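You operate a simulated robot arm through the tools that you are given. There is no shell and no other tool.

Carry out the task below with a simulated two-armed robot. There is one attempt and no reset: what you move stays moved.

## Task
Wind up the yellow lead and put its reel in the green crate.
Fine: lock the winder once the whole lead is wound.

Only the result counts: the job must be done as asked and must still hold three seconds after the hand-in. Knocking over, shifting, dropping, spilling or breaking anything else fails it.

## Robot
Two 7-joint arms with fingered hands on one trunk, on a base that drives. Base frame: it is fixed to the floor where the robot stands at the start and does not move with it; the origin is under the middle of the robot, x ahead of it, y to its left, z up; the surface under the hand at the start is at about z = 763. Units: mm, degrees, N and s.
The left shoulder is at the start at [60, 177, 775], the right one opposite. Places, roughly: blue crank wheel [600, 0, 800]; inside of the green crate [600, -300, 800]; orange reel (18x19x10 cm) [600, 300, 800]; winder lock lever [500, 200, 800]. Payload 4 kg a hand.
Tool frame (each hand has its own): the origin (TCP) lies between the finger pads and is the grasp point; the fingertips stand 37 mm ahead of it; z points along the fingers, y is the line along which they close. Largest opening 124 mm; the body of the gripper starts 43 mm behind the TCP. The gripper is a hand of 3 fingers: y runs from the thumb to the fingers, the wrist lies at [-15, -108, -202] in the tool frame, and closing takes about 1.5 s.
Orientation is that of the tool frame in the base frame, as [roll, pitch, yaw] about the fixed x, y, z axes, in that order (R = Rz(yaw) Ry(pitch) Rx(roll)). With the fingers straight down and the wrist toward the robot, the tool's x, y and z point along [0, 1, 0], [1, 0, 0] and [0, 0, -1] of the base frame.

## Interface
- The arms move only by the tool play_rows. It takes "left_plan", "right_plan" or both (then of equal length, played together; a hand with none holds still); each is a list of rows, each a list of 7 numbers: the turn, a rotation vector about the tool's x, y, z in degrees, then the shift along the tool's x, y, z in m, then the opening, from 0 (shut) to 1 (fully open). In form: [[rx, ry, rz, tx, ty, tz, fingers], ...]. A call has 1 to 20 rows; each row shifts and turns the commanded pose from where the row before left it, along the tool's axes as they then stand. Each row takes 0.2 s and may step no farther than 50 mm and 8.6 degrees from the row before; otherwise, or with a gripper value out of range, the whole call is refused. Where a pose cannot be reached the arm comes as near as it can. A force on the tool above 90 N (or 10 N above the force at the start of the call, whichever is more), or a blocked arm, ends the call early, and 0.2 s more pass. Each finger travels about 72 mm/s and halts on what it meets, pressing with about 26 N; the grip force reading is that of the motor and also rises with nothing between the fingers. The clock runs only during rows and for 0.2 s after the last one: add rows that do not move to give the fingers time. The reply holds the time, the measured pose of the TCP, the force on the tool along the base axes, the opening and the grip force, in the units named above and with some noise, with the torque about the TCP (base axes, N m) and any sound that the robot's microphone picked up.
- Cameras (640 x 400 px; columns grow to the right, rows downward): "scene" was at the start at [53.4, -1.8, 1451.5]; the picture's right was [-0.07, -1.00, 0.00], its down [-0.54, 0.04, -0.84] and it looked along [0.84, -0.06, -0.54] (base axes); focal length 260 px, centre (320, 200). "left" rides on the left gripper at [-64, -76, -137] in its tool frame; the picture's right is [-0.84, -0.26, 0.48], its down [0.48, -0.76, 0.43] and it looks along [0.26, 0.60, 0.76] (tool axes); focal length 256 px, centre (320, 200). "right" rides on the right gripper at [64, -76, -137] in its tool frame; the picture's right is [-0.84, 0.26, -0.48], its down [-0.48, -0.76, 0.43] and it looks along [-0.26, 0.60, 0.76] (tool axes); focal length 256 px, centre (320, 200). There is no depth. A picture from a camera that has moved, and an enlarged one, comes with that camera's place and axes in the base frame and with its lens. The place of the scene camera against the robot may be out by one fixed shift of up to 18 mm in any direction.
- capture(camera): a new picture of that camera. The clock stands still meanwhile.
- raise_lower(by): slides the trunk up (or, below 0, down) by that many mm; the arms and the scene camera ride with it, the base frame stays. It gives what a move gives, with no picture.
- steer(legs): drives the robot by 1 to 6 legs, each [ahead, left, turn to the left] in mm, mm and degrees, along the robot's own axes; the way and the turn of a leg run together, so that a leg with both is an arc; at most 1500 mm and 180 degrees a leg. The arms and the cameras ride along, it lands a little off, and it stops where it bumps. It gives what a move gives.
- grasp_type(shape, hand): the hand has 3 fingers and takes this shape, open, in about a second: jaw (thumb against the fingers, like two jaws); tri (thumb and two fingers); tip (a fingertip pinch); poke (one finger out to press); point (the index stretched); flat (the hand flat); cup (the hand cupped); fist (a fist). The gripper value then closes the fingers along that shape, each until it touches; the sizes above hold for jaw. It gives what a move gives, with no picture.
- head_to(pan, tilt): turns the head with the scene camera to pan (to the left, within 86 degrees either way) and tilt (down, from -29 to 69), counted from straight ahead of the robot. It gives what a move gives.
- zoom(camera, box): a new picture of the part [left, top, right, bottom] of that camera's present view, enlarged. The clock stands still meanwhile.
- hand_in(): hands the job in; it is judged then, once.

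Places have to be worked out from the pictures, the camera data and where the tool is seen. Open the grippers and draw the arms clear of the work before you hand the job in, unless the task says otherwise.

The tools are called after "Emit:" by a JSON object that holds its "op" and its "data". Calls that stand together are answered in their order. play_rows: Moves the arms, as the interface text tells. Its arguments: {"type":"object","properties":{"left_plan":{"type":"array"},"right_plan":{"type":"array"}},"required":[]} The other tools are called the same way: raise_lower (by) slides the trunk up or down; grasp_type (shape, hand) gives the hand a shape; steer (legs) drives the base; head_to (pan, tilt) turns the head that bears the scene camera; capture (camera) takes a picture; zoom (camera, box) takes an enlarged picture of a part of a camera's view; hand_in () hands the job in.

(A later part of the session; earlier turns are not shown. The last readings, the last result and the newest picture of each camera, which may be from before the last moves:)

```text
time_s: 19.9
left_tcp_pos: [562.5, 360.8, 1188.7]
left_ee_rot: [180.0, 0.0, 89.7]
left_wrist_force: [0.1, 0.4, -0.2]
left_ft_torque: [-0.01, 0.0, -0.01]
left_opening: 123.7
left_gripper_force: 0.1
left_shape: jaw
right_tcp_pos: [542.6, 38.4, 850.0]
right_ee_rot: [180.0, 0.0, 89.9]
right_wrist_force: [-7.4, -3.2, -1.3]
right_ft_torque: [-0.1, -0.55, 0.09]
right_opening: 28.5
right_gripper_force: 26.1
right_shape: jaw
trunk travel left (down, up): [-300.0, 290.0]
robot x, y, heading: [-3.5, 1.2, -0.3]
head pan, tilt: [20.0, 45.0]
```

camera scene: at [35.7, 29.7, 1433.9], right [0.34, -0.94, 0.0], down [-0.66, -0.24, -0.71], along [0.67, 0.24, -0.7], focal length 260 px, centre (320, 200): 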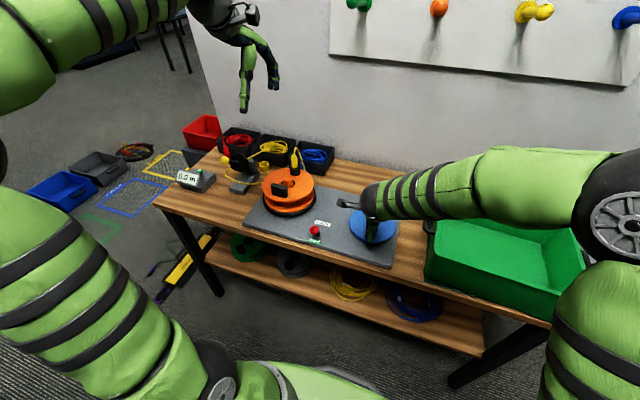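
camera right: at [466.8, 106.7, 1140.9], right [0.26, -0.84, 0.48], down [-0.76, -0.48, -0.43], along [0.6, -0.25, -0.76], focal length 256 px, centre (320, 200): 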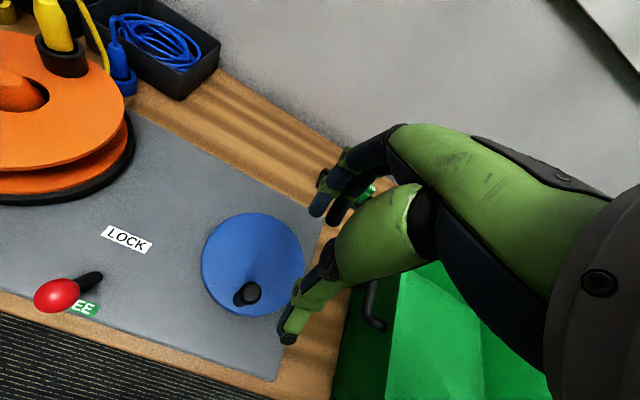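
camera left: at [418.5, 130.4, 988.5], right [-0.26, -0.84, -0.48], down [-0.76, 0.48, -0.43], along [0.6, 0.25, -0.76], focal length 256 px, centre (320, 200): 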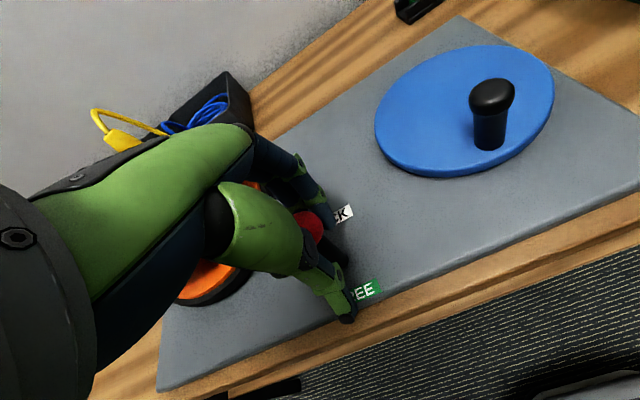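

The hand moved 10 mm toward −y with hardly any resistance. I check whether the wheel and reel followed and what the meter shows.

Emit:
{"op": "zoom", "data": {"camera": "right", "box": [160, 150, 400, 350]}}

Emit:
{"op": "zoom", "data": {"camera": "scene", "box": [160, 120, 320, 220]}}

Emit:
{"op": "zoom", "data": {"camera": "scene", "box": [300, 180, 420, 255]}}

```text
2.00 times, centred on (280, 250) of right
camera zoom: at [465.7, 102.3, 986.4], right [0.26, -0.84, 0.48], down [-0.76, -0.48, -0.43], along [0.6, -0.26, -0.76], focal length 512 px, centre (400, 100)
```

zoom: 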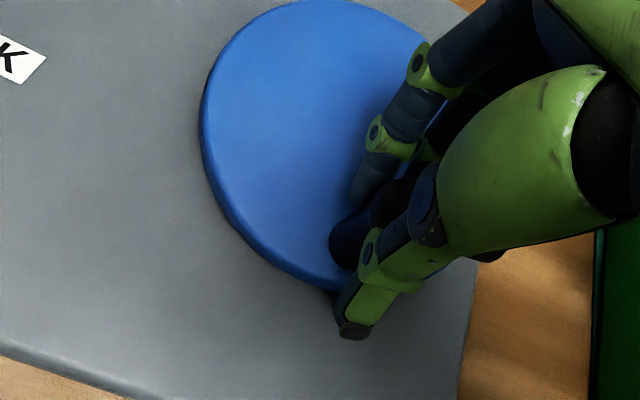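

```text
4.00 times, centred on (240, 170) of scene
camera zoom: at [39.8, 30.3, 1433.3], right [0.34, -0.94, 0.0], down [-0.67, -0.24, -0.71], along [0.67, 0.24, -0.71], focal length 1041 px, centre (640, 320)
```

zoom: 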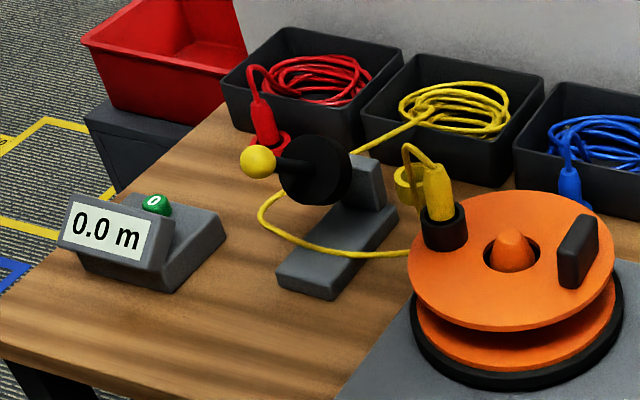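

```text
5.33 times, centred on (360, 218) of scene
camera zoom: at [39.8, 30.3, 1433.3], right [0.34, -0.94, 0.0], down [-0.67, -0.24, -0.71], along [0.67, 0.24, -0.71], focal length 1388 px, centre (107, 107)
```

zoom: 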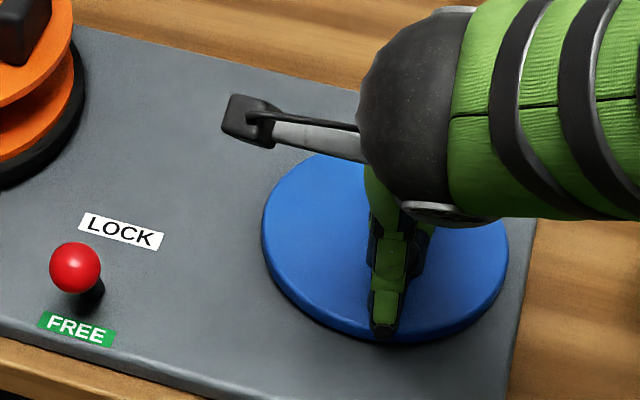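

The reel itself turned about 80° counter-clockwise for about 13° of crank, so that way is free (clockwise is ratchet-blocked). The meter still shows 0.0 m, perhaps slack; I go on 40° counter-clockwise and check.

Emit:
{"op": "play_rows", "data": {"right_plan": [[0, 0, 0, -0.0075, 0.002, 0, 0], [0, 0, 0, -0.007, 0.0033, 0, 0], [0, 0, 0, -0.0064, 0.0045, 0, 0], [0, 0, 0, -0.0055, 0.0055, 0, 0], [0, 0, 0, 0, 0, 0, 0]]}}

Emit:
{"op": "zoom", "data": {"camera": "scene", "box": [160, 120, 320, 220]}}

Emit:
{"op": "zoom", "data": {"camera": "right", "box": [160, 150, 400, 350]}}

```text
time_s: 21.1
left_tcp_pos: [561.9, 359.5, 1189.1]
left_ee_rot: [180.0, 0.1, 89.7]
left_wrist_force: [0.4, 1.1, 0.2]
left_ft_torque: [-0.01, 0.01, 0.01]
left_opening: 123.7
left_gripper_force: 0.1
left_shape: jaw
right_tcp_pos: [556.4, 12.3, 849.6]
right_ee_rot: [179.8, -0.2, 90.1]
right_wrist_force: [-9.1, -6.0, 6.3]
right_ft_torque: [0.14, -0.33, 0.16]
right_opening: 26.2
right_gripper_force: 26.1
right_shape: jaw
trunk travel left (down, up): [-300.0, 290.0]
robot x, y, heading: [-1.2, -0.5, -0.2]
head pan, tilt: [20.0, 45.0]
```

```text
4.00 times, centred on (240, 170) of scene
camera zoom: at [39.4, 30.0, 1433.5], right [0.34, -0.94, 0.0], down [-0.67, -0.24, -0.71], along [0.67, 0.24, -0.71], focal length 1041 px, centre (640, 320)
```

zoom: 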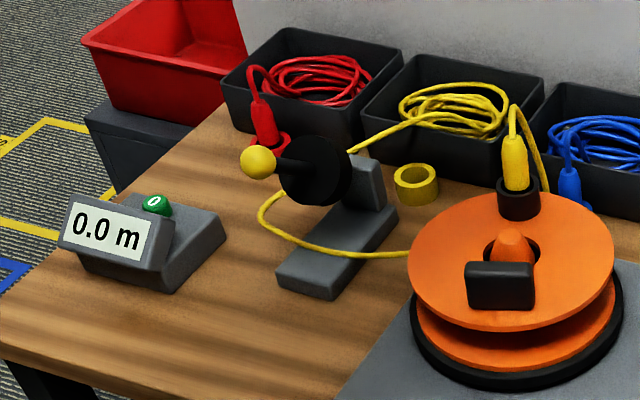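

```text
2.00 times, centred on (280, 250) of right
camera zoom: at [480.3, 75.6, 986.1], right [0.26, -0.84, 0.48], down [-0.76, -0.48, -0.44], along [0.6, -0.25, -0.76], focal length 512 px, centre (400, 100)
```

zoom: 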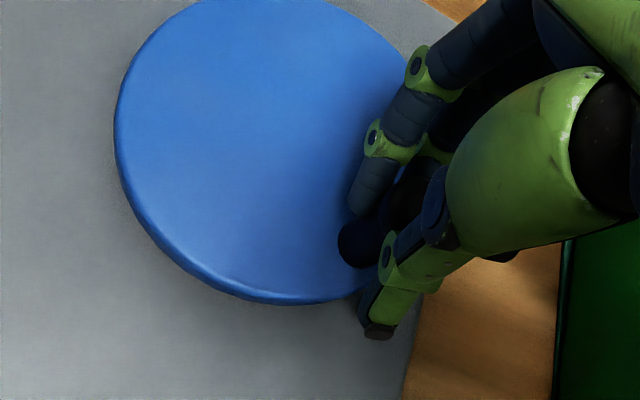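

The crank follows counter-clockwise smoothly (about 9 N), and the reel has turned nearly a full turn. The meter still reads 0.0 m, so I take close-ups of the guide, tray and reel gap to see whether lead is really being drawn in.

Emit:
{"op": "zoom", "data": {"camera": "scene", "box": [215, 130, 295, 180]}}

Emit:
{"op": "zoom", "data": {"camera": "scene", "box": [250, 160, 330, 225]}}

Emit:
{"op": "capture", "data": {"camera": "left"}}

```text
8.00 times, centred on (255, 155) of scene
camera zoom: at [39.4, 30.0, 1433.5], right [0.34, -0.94, 0.0], down [-0.67, -0.24, -0.71], along [0.67, 0.24, -0.71], focal length 2082 px, centre (840, 560)
```

zoom: 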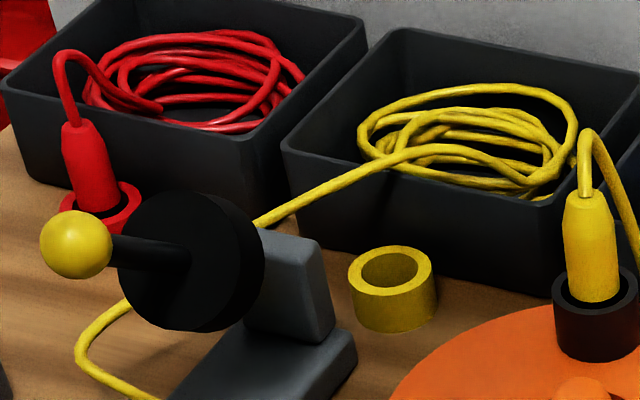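

```text
6.15 times, centred on (290, 192) of scene
camera zoom: at [39.4, 30.0, 1433.5], right [0.34, -0.94, 0.0], down [-0.67, -0.24, -0.71], along [0.67, 0.24, -0.71], focal length 1602 px, centre (505, 246)
```

zoom: 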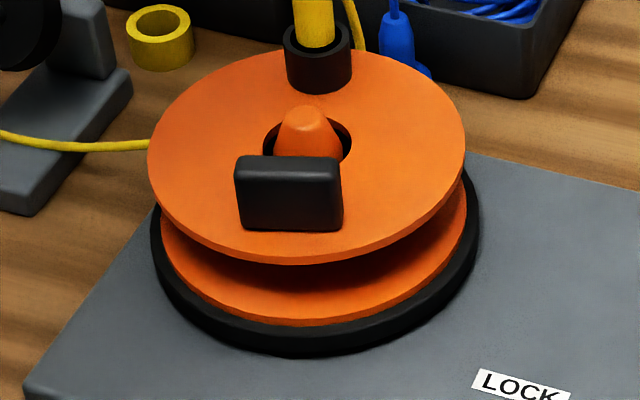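

```text
taken
camera left: at [485.5, 296.4, 1325.5], right [-0.26, -0.84, -0.48], down [-0.76, 0.49, -0.44], along [0.6, 0.25, -0.76], focal length 256 px, centre (320, 200)
```

left: 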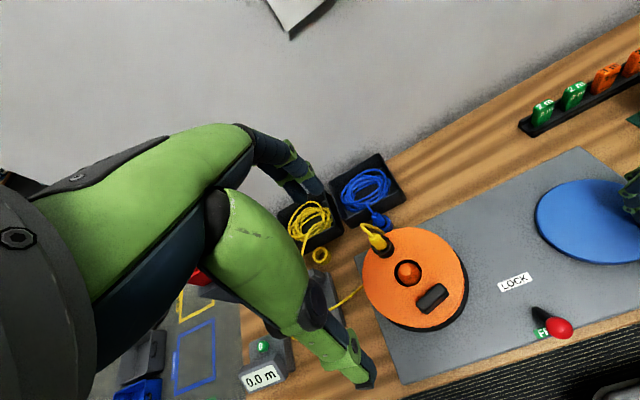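

The tray's coil has changed shape, so lead seems to be moving though the meter still reads 0.0. Forces stay low (about 10 N, radial), so my circle fits; I carry on 90° counter-clockwise.

Emit:
{"op": "play_rows", "data": {"right_plan": [[0, 0, 0, -0.00445, 0.00635, 0, 0], [0, 0, 0, -0.00328, 0.00703, 0, 0], [0, 0, 0, -0.00201, 0.00749, 0, 0], [0, 0, 0, -0.00068, 0.00773, 0, 0], [0, 0, 0, 0.00068, 0.00773, 0, 0], [0, 0, 0, 0.00201, 0.00749, 0, 0], [0, 0, 0, 0.00328, 0.00703, 0, 0], [0, 0, 0, 0.00445, 0.00635, 0, 0], [0, 0, 0, 0.00549, 0.00549, 0, 0]]}}

Emit:
{"op": "zoom", "data": {"camera": "scene", "box": [160, 120, 320, 220]}}

Emit:
{"op": "zoom", "data": {"camera": "scene", "box": [215, 130, 295, 180]}}

```text
time_s: 23.1
left_tcp_pos: [561.8, 360.7, 1188.0]
left_ee_rot: [-179.9, -0.1, 89.7]
left_wrist_force: [-0.7, 0.2, -0.3]
left_ft_torque: [0.02, -0.01, 0.0]
left_opening: 123.6
left_gripper_force: 0.1
left_shape: jaw
right_tcp_pos: [619.9, 19.2, 851.2]
right_ee_rot: [179.9, -0.1, 90.0]
right_wrist_force: [-0.3, -0.4, 0.4]
right_ft_torque: [0.03, 0.03, -0.01]
right_opening: 14.0
right_gripper_force: 26.4
right_shape: jaw
trunk travel left (down, up): [-300.0, 290.0]
robot x, y, heading: [1.9, -1.5, -0.5]
head pan, tilt: [20.0, 45.0]
```

```text
4.00 times, centred on (240, 170) of scene
camera zoom: at [40.3, 30.8, 1433.2], right [0.34, -0.94, 0.0], down [-0.67, -0.24, -0.71], along [0.67, 0.24, -0.71], focal length 1041 px, centre (640, 320)
```

zoom: 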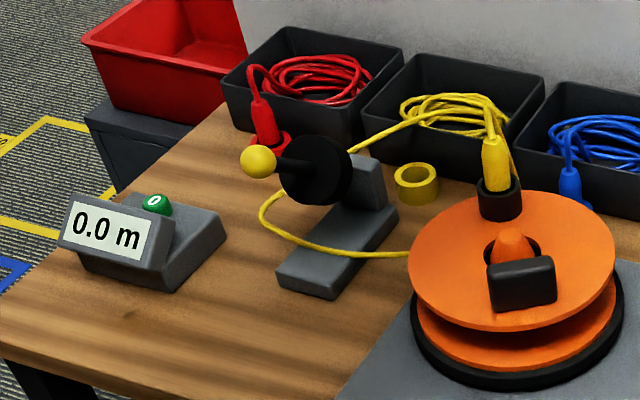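

```text
8.00 times, centred on (255, 155) of scene
camera zoom: at [40.3, 30.8, 1433.2], right [0.34, -0.94, 0.0], down [-0.67, -0.24, -0.71], along [0.67, 0.24, -0.71], focal length 2082 px, centre (840, 560)
```

zoom: 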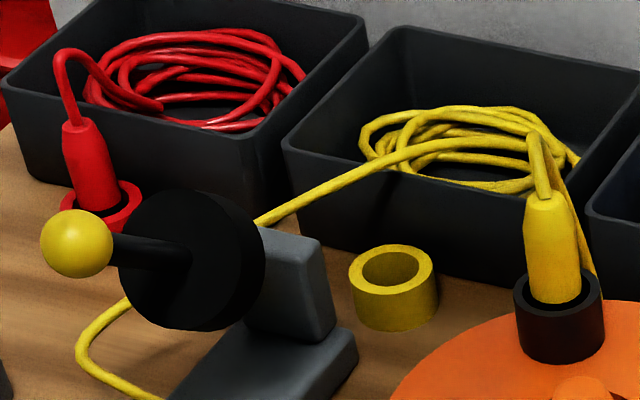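

The grip slipped off the knob (opening 14 mm, no force). I look for where the knob stands now.

Emit:
{"op": "capture", "data": {"camera": "right"}}

Emit:
{"op": "zoom", "data": {"camera": "scene", "box": [300, 180, 420, 255]}}

```text
taken
camera right: at [543.5, 83.0, 987.2], right [0.26, -0.84, 0.48], down [-0.76, -0.48, -0.43], along [0.6, -0.25, -0.76], focal length 256 px, centre (320, 200)
```

right: 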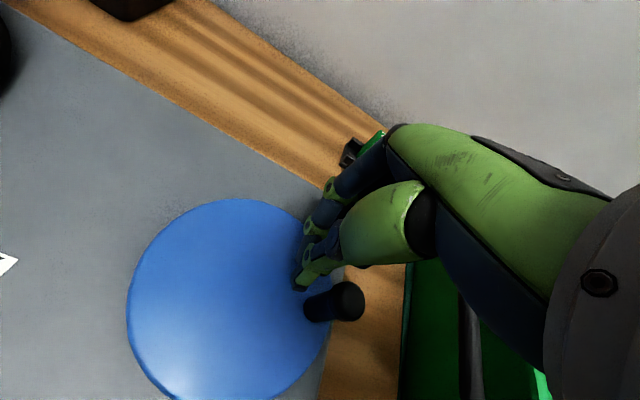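

```text
5.33 times, centred on (360, 218) of scene
camera zoom: at [40.3, 30.8, 1433.2], right [0.34, -0.94, 0.0], down [-0.67, -0.24, -0.71], along [0.67, 0.24, -0.71], focal length 1388 px, centre (107, 107)
```

zoom: 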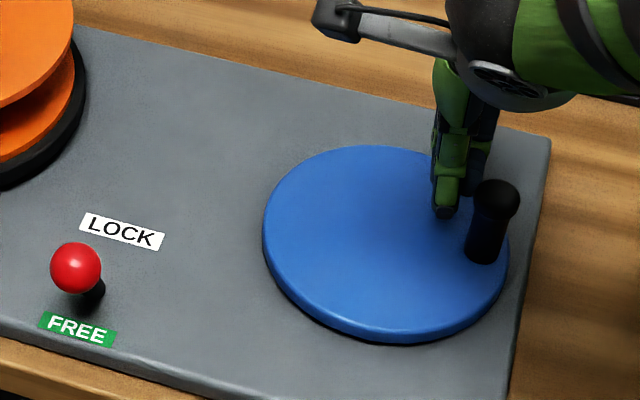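

The knob has been carried to roughly (599, −8) before slipping, so my crank radius was too small. I zoom in on the wheel from this view to refit centre and radius.

Emit:
{"op": "zoom", "data": {"camera": "right", "box": [110, 180, 390, 400]}}

Emit:
{"op": "zoom", "data": {"camera": "scene", "box": [335, 200, 415, 250]}}

```text
1.82 times, centred on (250, 290) of right
camera zoom: at [543.5, 83.0, 987.2], right [0.26, -0.84, 0.48], down [-0.76, -0.48, -0.43], along [0.6, -0.25, -0.76], focal length 465 px, centre (447, 36)
```

zoom: 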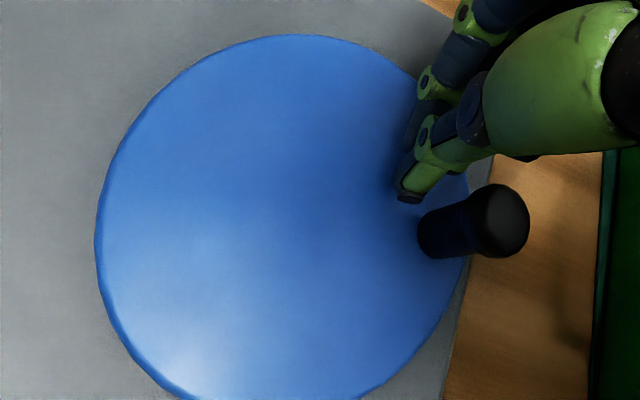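

```text
8.00 times, centred on (375, 225) of scene
camera zoom: at [40.3, 30.8, 1433.2], right [0.34, -0.94, 0.0], down [-0.67, -0.24, -0.71], along [0.67, 0.24, -0.71], focal length 2082 px, centre (-120, 0)
```

zoom: 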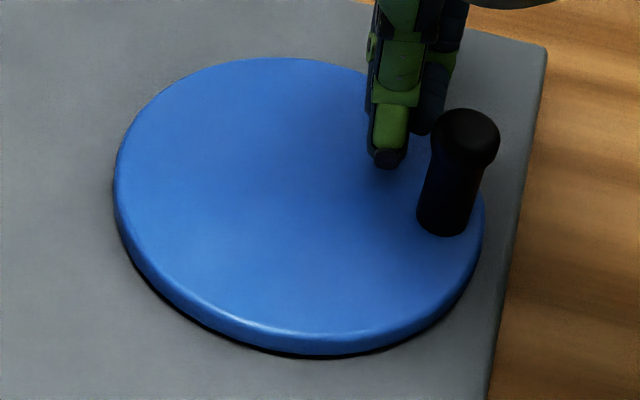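

Refitting from both cameras gives the wheel centre about (595, 47.5) and crank radius about 55, which also explains why the grip ran off. I lift clear, open, and move over the knob at about (600, −8).

Emit:
{"op": "play_rows", "data": {"right_plan": [[0, 0, 0, 0, 0, -0.035, 0], [0, 0, 0, 0, 0, -0.035, 0.3], [0, 0, 0, -0.013, -0.01, 0, 0.6], [0, 0, 0, -0.014, -0.0095, 0, 0.6], [0, 0, 0, 0, 0, 0, 0.6]]}}

Emit:
{"op": "capture", "data": {"camera": "right"}}

```text
time_s: 24.3
left_tcp_pos: [563.1, 360.6, 1188.0]
left_ee_rot: [179.9, 0.0, 89.7]
left_wrist_force: [-0.2, 0.6, -0.3]
left_ft_torque: [-0.03, 0.0, 0.02]
left_opening: 123.6
left_gripper_force: 0.2
left_shape: jaw
right_tcp_pos: [598.8, -8.7, 920.2]
right_ee_rot: [-180.0, -0.1, 90.1]
right_wrist_force: [0.8, 0.0, -0.8]
right_ft_torque: [0.0, -0.03, 0.03]
right_opening: 73.8
right_gripper_force: 0.0
right_shape: jaw
trunk travel left (down, up): [-300.0, 290.0]
robot x, y, heading: [-1.1, -0.1, -0.0]
head pan, tilt: [20.0, 45.0]
```

```text
taken
camera right: at [522.8, 54.6, 1057.2], right [0.26, -0.84, 0.48], down [-0.76, -0.48, -0.44], along [0.6, -0.25, -0.76], focal length 256 px, centre (320, 200)
```

right: 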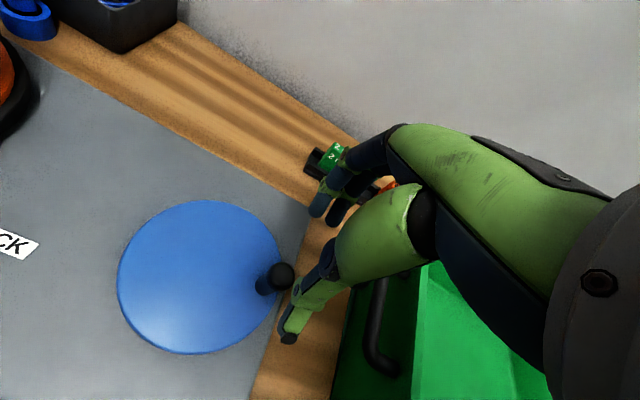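

The knob head reads (599, −6.5), and a rim fit gives centre (592–595, 48), radius about 54. I lower onto the knob, grip its stem and turn 60° along the corrected circle.

Emit:
{"op": "play_rows", "data": {"right_plan": [[0, 0, 0, 0.0025, 0.0005, 0.026, 0.6], [0, 0, 0, 0, 0, 0.026, 0.6], [0, 0, 0, 0, 0, 0.025, 0.6], [0, 0, 0, 0, 0, 0, 0.3], [0, 0, 0, 0, 0, 0, 0.1], [0, 0, 0, 0, 0, 0, 0], [0, 0, 0, 0, 0, 0, 0], [0, 0, 0, 0, 0, 0, 0]]}}

Emit:
{"op": "zoom", "data": {"camera": "right", "box": [110, 180, 390, 400]}}

```text
time_s: 26.1
left_tcp_pos: [562.7, 360.0, 1188.3]
left_ee_rot: [-180.0, 0.0, 89.7]
left_wrist_force: [-0.6, 0.0, 0.1]
left_ft_torque: [0.01, -0.05, -0.01]
left_opening: 123.8
left_gripper_force: 0.0
left_shape: jaw
right_tcp_pos: [601.7, -4.4, 842.5]
right_ee_rot: [-180.0, -0.1, 90.1]
right_wrist_force: [-2.6, 1.9, 2.2]
right_ft_torque: [-0.03, -0.88, 0.05]
right_opening: 25.9
right_gripper_force: 25.7
right_shape: jaw
trunk travel left (down, up): [-300.0, 290.0]
robot x, y, heading: [-2.8, 3.6, -0.3]
head pan, tilt: [20.0, 45.0]
```

```text
1.82 times, centred on (250, 290) of right
camera zoom: at [524.7, 58.7, 979.2], right [0.26, -0.84, 0.48], down [-0.76, -0.48, -0.44], along [0.6, -0.25, -0.76], focal length 465 px, centre (447, 36)
```

zoom: 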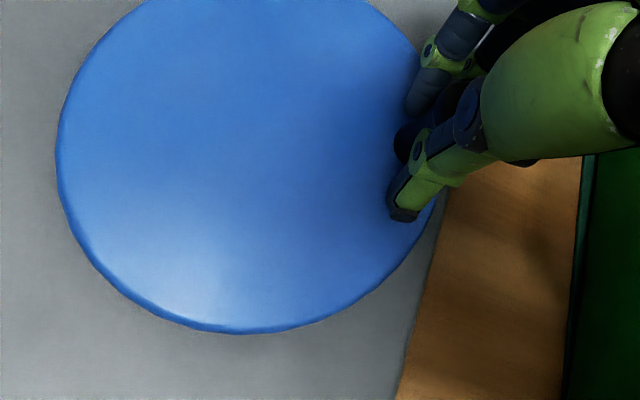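

The knob is gripped with little side load. I turn 60° counter-clockwise along the corrected circle and read the forces.

Emit:
{"op": "play_rows", "data": {"right_plan": [[0, 0, 0, 0.00222, 0.01111, 0, 0], [0, 0, 0, 0.00448, 0.01041, 0, 0], [0, 0, 0, 0.00655, 0.00925, 0, 0], [0, 0, 0, 0.00833, 0.00768, 0, 0], [0, 0, 0, 0.00974, 0.00578, 0, 0]]}}

Emit:
{"op": "zoom", "data": {"camera": "scene", "box": [160, 120, 320, 220]}}

Emit:
{"op": "zoom", "data": {"camera": "right", "box": [110, 180, 390, 400]}}

```text
time_s: 27.3
left_tcp_pos: [561.7, 363.0, 1187.4]
left_ee_rot: [-179.9, 0.1, 89.6]
left_wrist_force: [1.2, 0.7, 0.0]
left_ft_torque: [-0.01, 0.01, 0.0]
left_opening: 124.0
left_gripper_force: 0.1
left_shape: jaw
right_tcp_pos: [643.6, 29.6, 842.2]
right_ee_rot: [-179.9, -0.1, 90.2]
right_wrist_force: [-23.1, 11.0, -12.9]
right_ft_torque: [1.01, -0.04, 0.58]
right_opening: 26.1
right_gripper_force: 25.9
right_shape: jaw
trunk travel left (down, up): [-300.0, 290.0]
robot x, y, heading: [-2.8, -3.2, -0.1]
head pan, tilt: [20.0, 45.0]
```

```text
4.00 times, centred on (240, 170) of scene
camera zoom: at [39.5, 31.7, 1433.0], right [0.34, -0.94, 0.0], down [-0.67, -0.24, -0.71], along [0.67, 0.24, -0.71], focal length 1041 px, centre (640, 320)
```

zoom: 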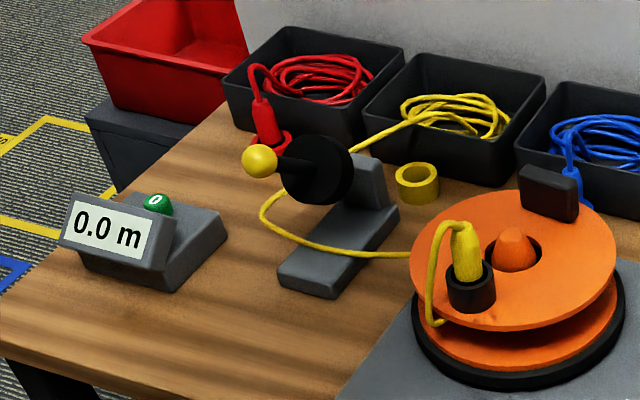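

```text
1.82 times, centred on (250, 290) of right
camera zoom: at [566.9, 91.6, 979.6], right [0.26, -0.84, 0.48], down [-0.76, -0.48, -0.44], along [0.6, -0.25, -0.76], focal length 465 px, centre (447, 36)
```

zoom: 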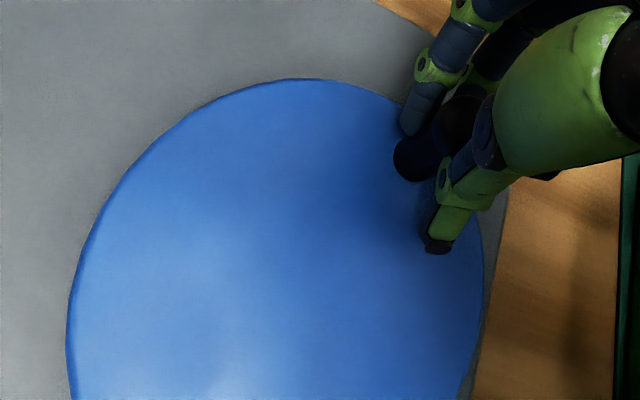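

The crank follows; three knob points fit centre (594, 47), radius 53.4. The reel has turned several times (ratio about 7.7), yet the meter stays at 0.0, so I inspect the reel's gap, the guide and the tray closely.

Emit:
{"op": "zoom", "data": {"camera": "scene", "box": [255, 165, 320, 220]}}

Emit:
{"op": "zoom", "data": {"camera": "scene", "box": [215, 130, 295, 180]}}

Emit:
{"op": "zoom", "data": {"camera": "left", "box": [270, 180, 470, 340]}}

```text
7.27 times, centred on (288, 192) of scene
camera zoom: at [39.5, 31.7, 1433.0], right [0.34, -0.94, 0.0], down [-0.67, -0.24, -0.71], along [0.67, 0.24, -0.71], focal length 1893 px, centre (556, 254)
```

zoom: 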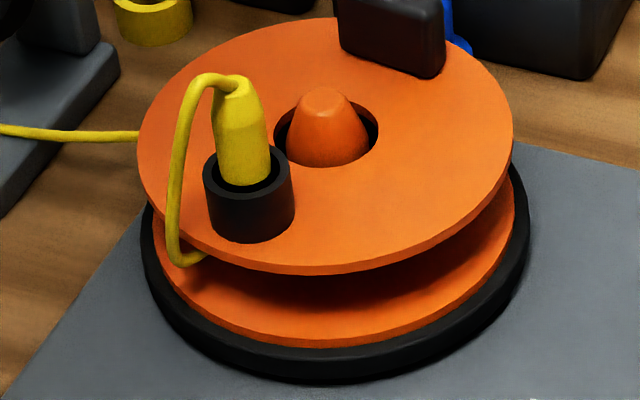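

```text
8.00 times, centred on (255, 155) of scene
camera zoom: at [39.5, 31.7, 1433.0], right [0.34, -0.94, 0.0], down [-0.67, -0.24, -0.71], along [0.67, 0.24, -0.71], focal length 2082 px, centre (840, 560)
```

zoom: 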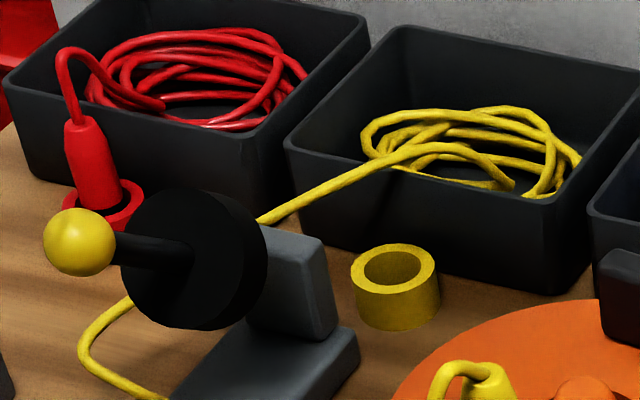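

```text
2.50 times, centred on (370, 260) of left
camera zoom: at [485.4, 298.4, 1324.5], right [-0.26, -0.84, -0.48], down [-0.76, 0.49, -0.44], along [0.6, 0.25, -0.76], focal length 640 px, centre (195, 50)
```

zoom: 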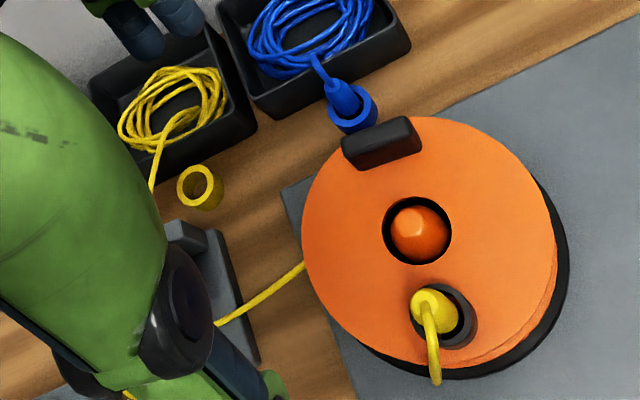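

The tray's coil is clearly shrinking (about 7 loops down to 5), so lead is being wound and the meter simply is not counting; it isn't needed. I continue counter-clockwise on the refitted circle.

Emit:
{"op": "play_rows", "data": {"right_plan": [[0, 0, 0, 0.0138, 0.003, 0, 0], [0, 0, 0, 0.01115, 0.00058, 0, 0], [0, 0, 0, 0.01103, -0.00175, 0, 0], [0, 0, 0, 0.01042, -0.004, 0, 0], [0, 0, 0, 0.00936, -0.00608, 0, 0], [0, 0, 0, 0.00789, -0.00789, 0, 0], [0, 0, 0, 0.00608, -0.00936, 0, 0]]}}

Emit:
{"op": "zoom", "data": {"camera": "scene", "box": [200, 120, 320, 220]}}

Emit:
{"op": "capture", "data": {"camera": "right"}}

```text
time_s: 28.9
left_tcp_pos: [563.2, 365.2, 1189.7]
left_ee_rot: [179.9, 0.1, 89.9]
left_wrist_force: [0.3, 0.1, 0.0]
left_ft_torque: [0.01, 0.03, 0.0]
left_opening: 123.8
left_gripper_force: 0.1
left_shape: jaw
right_tcp_pos: [613.7, 105.5, 844.9]
right_ee_rot: [179.8, -0.6, 90.8]
right_wrist_force: [-3.9, 16.2, 7.1]
right_ft_torque: [0.44, -0.37, 0.37]
right_opening: 17.3
right_gripper_force: 26.4
right_shape: jaw
trunk travel left (down, up): [-300.0, 290.0]
robot x, y, heading: [1.4, 2.7, 0.1]
head pan, tilt: [20.0, 45.0]
```

```text
4.00 times, centred on (260, 170) of scene
camera zoom: at [39.5, 33.0, 1433.4], right [0.34, -0.94, 0.0], down [-0.66, -0.24, -0.71], along [0.67, 0.24, -0.71], focal length 1041 px, centre (560, 320)
```

zoom: 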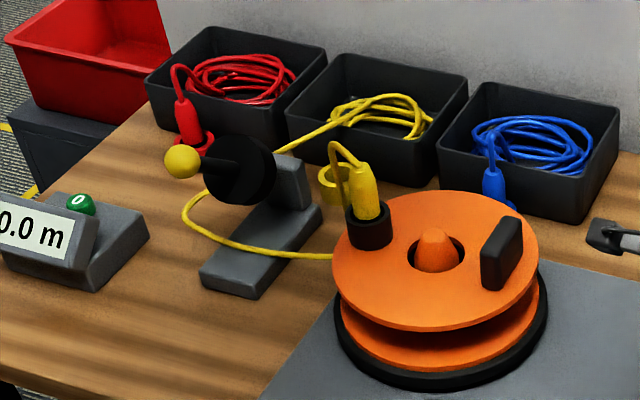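

```text
taken
camera right: at [537.1, 166.1, 982.0], right [0.26, -0.84, 0.48], down [-0.75, -0.49, -0.44], along [0.6, -0.24, -0.76], focal length 256 px, centre (320, 200)
```

right: 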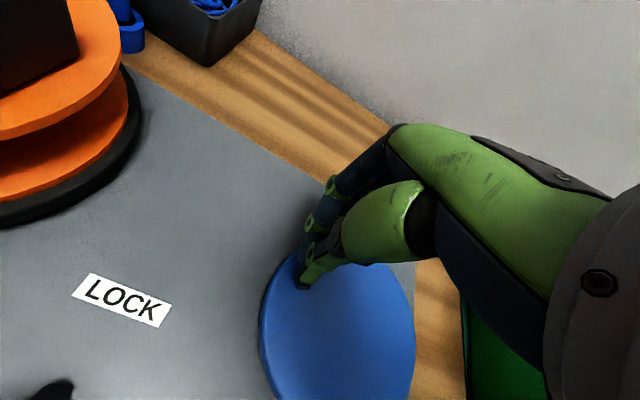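

The opening has dropped to 17 mm, so the knob is squeezing out sideways; a two-jaw grip slips when pulled along y. The coil shrank further, though. I release, lift clear, and try the three-point "tri" shape for a better hold.

Emit:
{"op": "play_rows", "data": {"right_plan": [[0, 0, 0, 0, 0, 0, 0.3], [0, 0, 0, 0, 0, 0, 0.6], [0, 0, 0, 0, 0, -0.025, 0.6], [0, 0, 0, 0, 0, -0.03, 0.6], [0, 0, 0, 0, 0, -0.03, 0.6], [0, 0, 0, 0, 0, 0, 0.6]]}}

Emit:
{"op": "grasp_type", "data": {"hand": "right", "shape": "tri"}}

Emit:
{"op": "capture", "data": {"camera": "right"}}

Emit:
{"op": "zoom", "data": {"camera": "scene", "box": [300, 150, 420, 250]}}

```text
time_s: 30.3
left_tcp_pos: [562.8, 361.4, 1188.3]
left_ee_rot: [-180.0, 0.0, 89.7]
left_wrist_force: [-0.5, 0.1, 0.7]
left_ft_torque: [-0.01, -0.01, -0.02]
left_opening: 123.6
left_gripper_force: 0.0
left_shape: jaw
right_tcp_pos: [617.6, 94.3, 925.8]
right_ee_rot: [-179.9, -0.1, 90.0]
right_wrist_force: [-0.6, 0.8, 0.1]
right_ft_torque: [0.0, -0.01, 0.0]
right_opening: 74.1
right_gripper_force: 0.0
right_shape: jaw
trunk travel left (down, up): [-300.0, 290.0]
robot x, y, heading: [-1.3, -1.8, -0.3]
head pan, tilt: [20.0, 45.0]
```

```text
time_s: 31.2
left_tcp_pos: [562.6, 360.8, 1188.1]
left_ee_rot: [-179.9, 0.0, 89.7]
left_wrist_force: [-0.2, 0.7, 1.2]
left_ft_torque: [0.0, -0.01, -0.01]
left_opening: 123.5
left_gripper_force: 0.0
left_shape: jaw
right_tcp_pos: [617.2, 94.2, 924.3]
right_ee_rot: [180.0, -0.1, 90.2]
right_wrist_force: [-0.5, -0.5, 0.0]
right_ft_torque: [0.0, -0.01, 0.01]
right_opening: 123.6
right_gripper_force: 0.0
right_shape: tri
trunk travel left (down, up): [-300.0, 290.0]
robot x, y, heading: [-2.4, -2.6, -0.4]
head pan, tilt: [20.0, 45.0]
```

```text
taken
camera right: at [540.6, 157.5, 1061.8], right [0.26, -0.84, 0.48], down [-0.76, -0.48, -0.44], along [0.6, -0.25, -0.76], focal length 256 px, centre (320, 200)
```

right: 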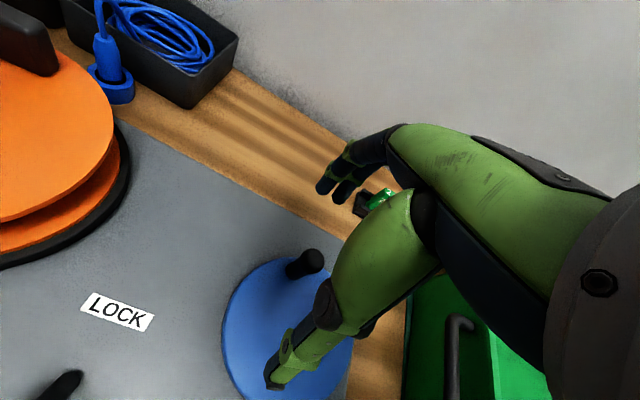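

```text
4.00 times, centred on (360, 200) of scene
camera zoom: at [40.3, 30.9, 1433.2], right [0.34, -0.94, 0.0], down [-0.67, -0.24, -0.71], along [0.67, 0.24, -0.71], focal length 1041 px, centre (160, 200)
```

zoom: 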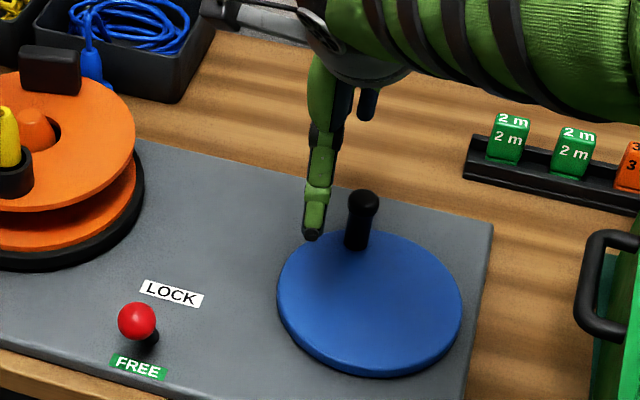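

The knob stands at about (646, 69.5), consistent with centre (595, 49), radius 54.7. I move the tri-shaped hand over it and half close to see how the fingers sit.

Emit:
{"op": "play_rows", "data": {"right_plan": [[0, 0, 0, -0.012, 0.0144, 0, 0.6], [0, 0, 0, -0.0122, 0.0144, 0, 0.6], [0, 0, 0, 0, 0, 0, 0.4], [0, 0, 0, 0, 0, 0, 0.4]]}}

Emit:
{"op": "capture", "data": {"camera": "right"}}

Emit:
{"op": "zoom", "data": {"camera": "scene", "box": [310, 150, 410, 220]}}

```text
time_s: 32.2
left_tcp_pos: [562.1, 361.5, 1188.2]
left_ee_rot: [179.9, 0.0, 89.7]
left_wrist_force: [-0.2, 0.1, -0.5]
left_ft_torque: [-0.04, -0.01, 0.03]
left_opening: 123.6
left_gripper_force: 0.2
left_shape: jaw
right_tcp_pos: [646.1, 71.0, 927.1]
right_ee_rot: [180.0, -0.1, 90.1]
right_wrist_force: [-0.5, 1.1, 0.5]
right_ft_torque: [0.02, 0.04, -0.04]
right_opening: 49.8
right_gripper_force: 0.1
right_shape: tri
trunk travel left (down, up): [-300.0, 290.0]
robot x, y, heading: [1.2, 1.8, -0.2]
head pan, tilt: [20.0, 45.0]
```

```text
taken
camera right: at [570.7, 133.7, 1063.8], right [0.26, -0.84, 0.48], down [-0.76, -0.48, -0.44], along [0.6, -0.25, -0.76], focal length 256 px, centre (320, 200)
```

right: 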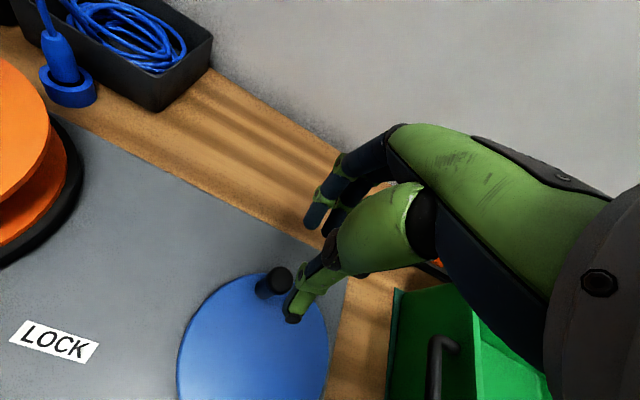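

```text
5.71 times, centred on (360, 185) of scene
camera zoom: at [40.3, 30.9, 1433.2], right [0.34, -0.94, 0.0], down [-0.67, -0.24, -0.71], along [0.67, 0.24, -0.71], focal length 1487 px, centre (91, 286)
```

zoom: 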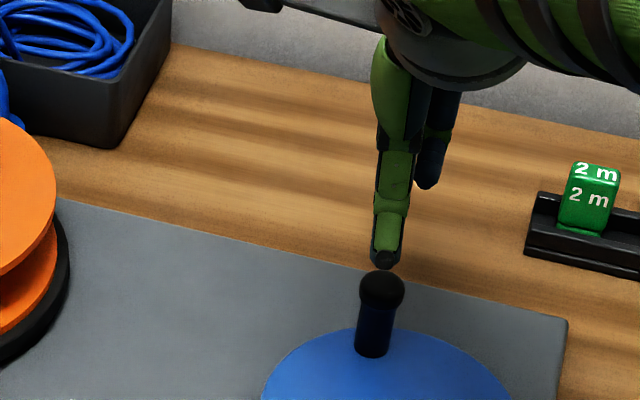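

Both shapes oppose thumb and two fingers, and the slip comes from the knob spinning inside a hand that keeps its heading. I'll instead turn the hand with the crank; first I test a yaw of 60° above the knob.

Emit:
{"op": "play_rows", "data": {"right_plan": [[0, 0, 7.5, 0, 0, 0, 0.6], [0, 0, 7.5, 0, 0, 0, 0.6], [0, 0, 7.5, 0, 0, 0, 0.6], [0, 0, 7.5, 0, 0, 0, 0.6], [0, 0, 0, 0, 0, 0, 0.6]]}}

Emit:
{"op": "capture", "data": {"camera": "right"}}

Emit:
{"op": "capture", "data": {"camera": "scene"}}

```text
time_s: 33.4
left_tcp_pos: [561.5, 362.0, 1188.4]
left_ee_rot: [-180.0, 0.0, 89.8]
left_wrist_force: [-0.8, 0.2, -0.3]
left_ft_torque: [0.01, -0.02, -0.02]
left_opening: 123.7
left_gripper_force: 0.1
left_shape: jaw
right_tcp_pos: [648.5, 70.7, 926.4]
right_ee_rot: [-180.0, -0.1, 59.9]
right_wrist_force: [-0.1, 0.4, -0.5]
right_ft_torque: [-0.01, -0.03, 0.01]
right_opening: 74.0
right_gripper_force: 0.1
right_shape: tri
trunk travel left (down, up): [-300.0, 290.0]
robot x, y, heading: [-0.2, -0.4, -0.2]
head pan, tilt: [20.0, 45.0]
```

```text
taken
camera right: at [613.5, 163.9, 1063.3], right [-0.2, -0.85, 0.48], down [-0.9, -0.04, -0.43], along [0.39, -0.52, -0.76], focal length 256 px, centre (320, 200)
```

right: 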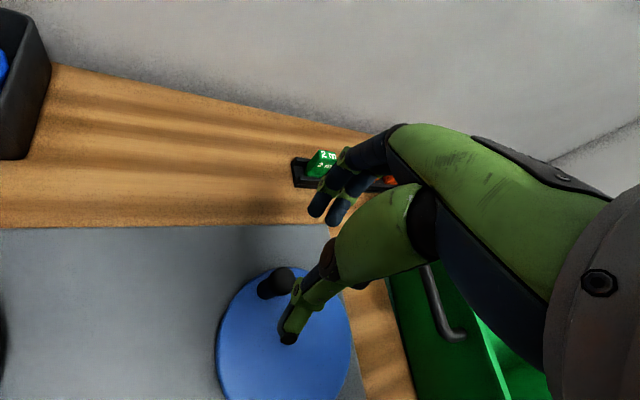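

```text
taken
camera scene: at [40.4, 30.9, 1433.2], right [0.34, -0.94, 0.0], down [-0.67, -0.24, -0.71], along [0.67, 0.24, -0.71], focal length 260 px, centre (320, 200)
```

scene: 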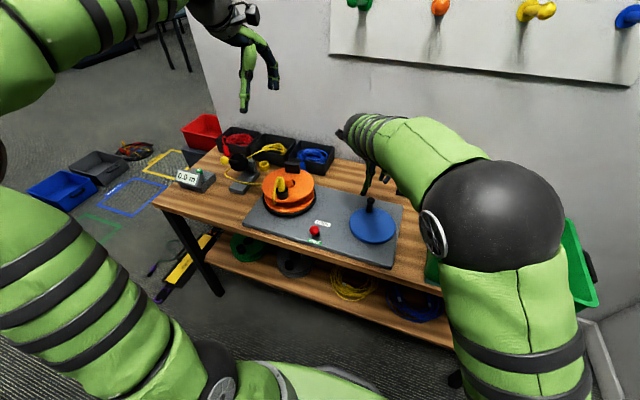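

Yaw 60° is reached without trouble. Before the combined stroke I test in the air whether a row's shift uses the axes before or after its turn.

Emit:
{"op": "play_rows", "data": {"right_plan": [[0, 0, -8.5, 0.045, 0, 0, 0.6], [0, 0, 8.5, -0.045, 0, 0, 0.6], [0, 0, 0, 0, 0, 0, 0.6]]}}

Emit:
{"op": "zoom", "data": {"camera": "right", "box": [200, 200, 380, 380]}}

```text
time_s: 34.2
left_tcp_pos: [562.3, 361.4, 1188.3]
left_ee_rot: [179.9, -0.1, 89.8]
left_wrist_force: [-0.2, -0.3, 0.0]
left_ft_torque: [0.04, -0.04, 0.06]
left_opening: 123.5
left_gripper_force: 0.1
left_shape: jaw
right_tcp_pos: [653.0, 69.5, 927.9]
right_ee_rot: [-180.0, -0.1, 60.0]
right_wrist_force: [1.1, -0.6, -0.3]
right_ft_torque: [-0.01, 0.01, 0.0]
right_opening: 74.2
right_gripper_force: 0.1
right_shape: tri
trunk travel left (down, up): [-300.0, 290.0]
robot x, y, heading: [-2.8, -2.6, -0.4]
head pan, tilt: [20.0, 45.0]
```

```text
2.22 times, centred on (290, 290) of right
camera zoom: at [618.3, 162.2, 1065.7], right [-0.2, -0.85, 0.48], down [-0.9, -0.04, -0.43], along [0.39, -0.52, -0.76], focal length 569 px, centre (387, 0)
```

zoom: 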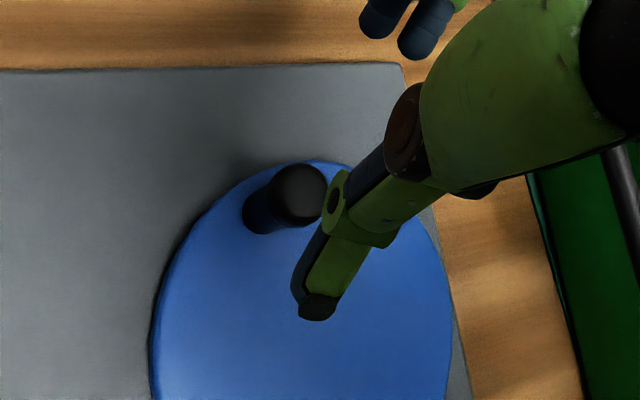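

The shift uses the axes before the turn. The knob is at (644.7, 69), φ ≈ 22°; I recentre, lower at yaw 60° and grip it.

Emit:
{"op": "play_rows", "data": {"right_plan": [[0, 0, 0, -0.0033, -0.0064, 0, 0.6], [0, 0, 0, 0, 0, 0.0285, 0.6], [0, 0, 0, 0, 0, 0.0285, 0.6], [0, 0, 0, 0, 0, 0.0285, 0.6], [0, 0, 0, 0, 0, 0, 0.3], [0, 0, 0, 0, 0, 0, 0.1], [0, 0, 0, 0, 0, 0, 0], [0, 0, 0, 0, 0, 0, 0], [0, 0, 0, 0, 0, 0, 0]]}}

Emit:
{"op": "capture", "data": {"camera": "right"}}

Emit:
{"op": "zoom", "data": {"camera": "scene", "box": [310, 150, 410, 220]}}

```text
time_s: 36.2
left_tcp_pos: [562.3, 361.2, 1188.8]
left_ee_rot: [-179.9, -0.1, 89.8]
left_wrist_force: [-0.4, 0.2, -0.4]
left_ft_torque: [-0.02, 0.01, -0.01]
left_opening: 123.8
left_gripper_force: 0.0
left_shape: jaw
right_tcp_pos: [644.9, 70.0, 841.3]
right_ee_rot: [179.9, 0.1, 60.0]
right_wrist_force: [-3.9, -4.0, -3.2]
right_ft_torque: [-0.45, -0.56, 0.06]
right_opening: 24.1
right_gripper_force: 25.9
right_shape: tri
trunk travel left (down, up): [-300.0, 290.0]
robot x, y, heading: [1.3, -2.9, -0.3]
head pan, tilt: [20.0, 45.0]
```

```text
taken
camera right: at [610.7, 163.1, 978.8], right [-0.2, -0.85, 0.48], down [-0.9, -0.04, -0.43], along [0.39, -0.52, -0.76], focal length 256 px, centre (320, 200)
```

right: 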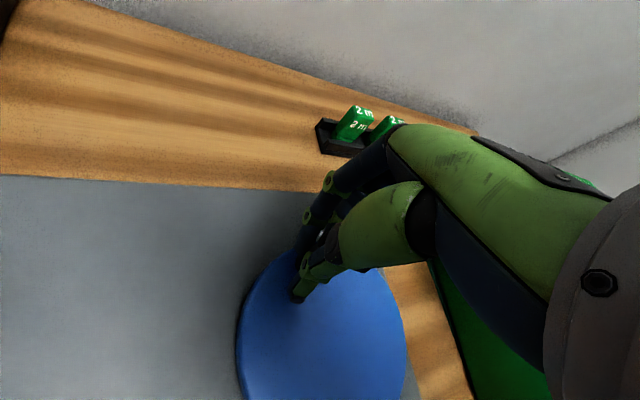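

```text
5.71 times, centred on (360, 185) of scene
camera zoom: at [40.2, 30.6, 1433.2], right [0.34, -0.94, 0.0], down [-0.67, -0.24, -0.71], along [0.67, 0.24, -0.71], focal length 1487 px, centre (91, 286)
```

zoom: 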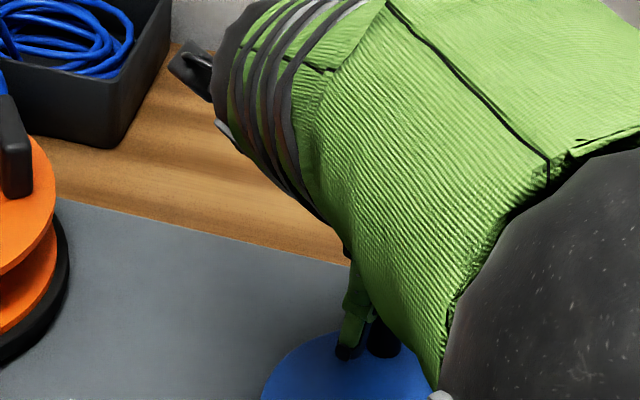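

The stem is held (24 mm) with only about 5 N of load. Now I turn crank and hand together, 8° per row, first 40° to check the force.

Emit:
{"op": "play_rows", "data": {"right_plan": [[0, 0, -8, 0.00426, -0.00622, 0, 0], [0, 0, -8, 0.00426, -0.00622, 0, 0], [0, 0, -8, 0.00426, -0.00622, 0, 0], [0, 0, -8, 0.00426, -0.00622, 0, 0], [0, 0, -8, 0.00426, -0.00622, 0, 0]]}}

Emit:
{"op": "capture", "data": {"camera": "scene"}}

Emit:
{"op": "zoom", "data": {"camera": "right", "box": [200, 150, 440, 330]}}

```text
time_s: 37.4
left_tcp_pos: [561.7, 361.2, 1188.7]
left_ee_rot: [-180.0, -0.1, 89.7]
left_wrist_force: [0.1, 0.2, 0.1]
left_ft_torque: [0.03, -0.03, 0.01]
left_opening: 123.6
left_gripper_force: 0.0
left_shape: jaw
right_tcp_pos: [621.0, 99.0, 842.2]
right_ee_rot: [-180.0, 0.0, 100.2]
right_wrist_force: [-13.8, -6.8, -5.6]
right_ft_torque: [-0.08, -0.49, 0.04]
right_opening: 23.1
right_gripper_force: 26.0
right_shape: tri
trunk travel left (down, up): [-300.0, 290.0]
robot x, y, heading: [-1.1, -0.9, -0.2]
head pan, tilt: [20.0, 45.0]
```

```text
taken
camera scene: at [39.3, 30.3, 1433.2], right [0.34, -0.94, 0.0], down [-0.67, -0.24, -0.71], along [0.67, 0.24, -0.71], focal length 260 px, centre (320, 200)
```

scene: 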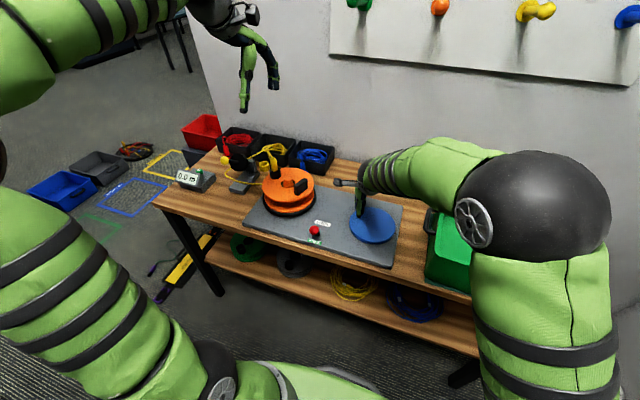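

```text
2.22 times, centred on (320, 240) of right
camera zoom: at [534.6, 146.8, 979.0], right [0.4, -0.78, 0.48], down [-0.66, -0.61, -0.43], along [0.63, -0.14, -0.76], focal length 569 px, centre (320, 111)
```

zoom: 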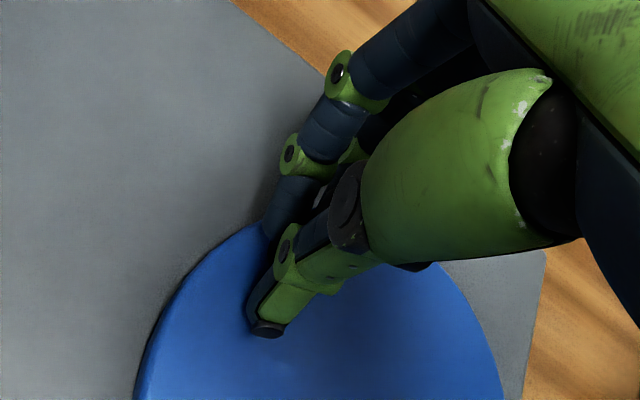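

The hand-with-crank turning holds well (opening still 23 mm, about 15 N). I continue the remaining 80° of this stroke with a slight inward correction.

Emit:
{"op": "play_rows", "data": {"right_plan": [[0, 0, -8, 0.003, -0.0071, 0, 0], [0, 0, -8, 0.0042, -0.0061, 0, 0], [0, 0, -8, 0.0042, -0.0061, 0, 0], [0, 0, -8, 0.0042, -0.0061, 0, 0], [0, 0, -8, 0.0042, -0.0061, 0, 0], [0, 0, -8, 0.0042, -0.0061, 0, 0], [0, 0, -8, 0.0042, -0.0061, 0, 0], [0, 0, -8, 0.0042, -0.0061, 0, 0]]}}

Emit:
{"op": "capture", "data": {"camera": "right"}}

Emit:
{"op": "capture", "data": {"camera": "scene"}}

Emit:
{"op": "zoom", "data": {"camera": "scene", "box": [200, 120, 320, 220]}}

```text
time_s: 39.2
left_tcp_pos: [563.0, 361.9, 1189.2]
left_ee_rot: [-180.0, 0.0, 89.7]
left_wrist_force: [0.2, -0.7, 0.0]
left_ft_torque: [0.02, 0.01, -0.01]
left_opening: 123.6
left_gripper_force: 0.1
left_shape: jaw
right_tcp_pos: [562.7, 90.6, 842.3]
right_ee_rot: [-179.9, -0.1, 164.3]
right_wrist_force: [-8.8, 2.9, -8.2]
right_ft_torque: [0.7, -0.1, 0.1]
right_opening: 20.7
right_gripper_force: 25.9
right_shape: tri
trunk travel left (down, up): [-300.0, 290.0]
robot x, y, heading: [-2.7, 0.3, -0.4]
head pan, tilt: [20.0, 45.0]
```

```text
taken
camera right: at [480.5, 35.7, 980.0], right [0.88, 0.02, 0.48], down [0.26, -0.86, -0.44], along [0.41, 0.51, -0.76], focal length 256 px, centre (320, 200)
```

right: 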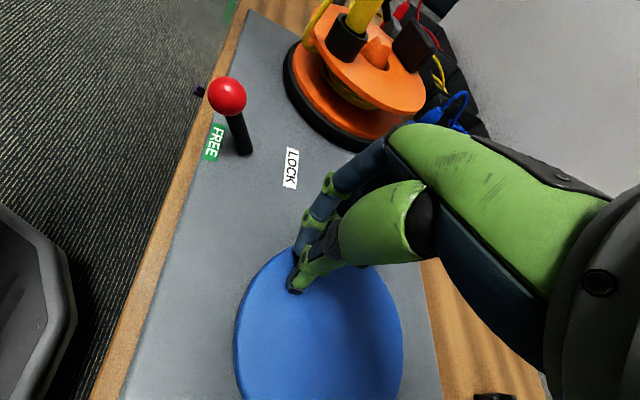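

```text
taken
camera scene: at [39.5, 30.9, 1433.3], right [0.34, -0.94, 0.0], down [-0.67, -0.24, -0.71], along [0.67, 0.24, -0.71], focal length 260 px, centre (320, 200)
```

scene: 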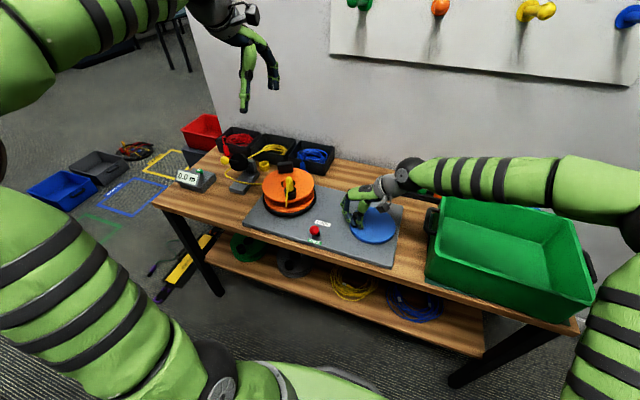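

```text
4.00 times, centred on (260, 170) of scene
camera zoom: at [39.5, 30.9, 1433.3], right [0.34, -0.94, 0.0], down [-0.67, -0.24, -0.71], along [0.67, 0.24, -0.71], focal length 1041 px, centre (560, 320)
```

zoom: 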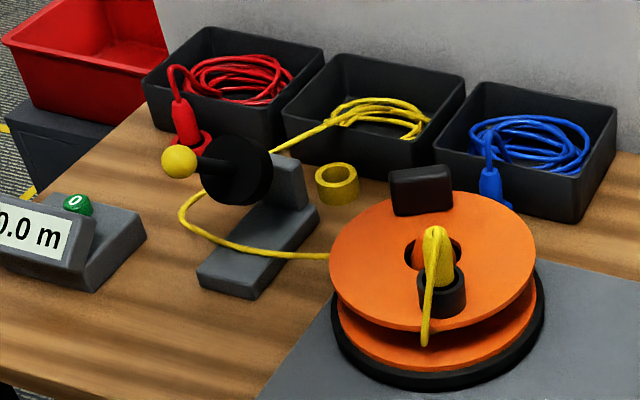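

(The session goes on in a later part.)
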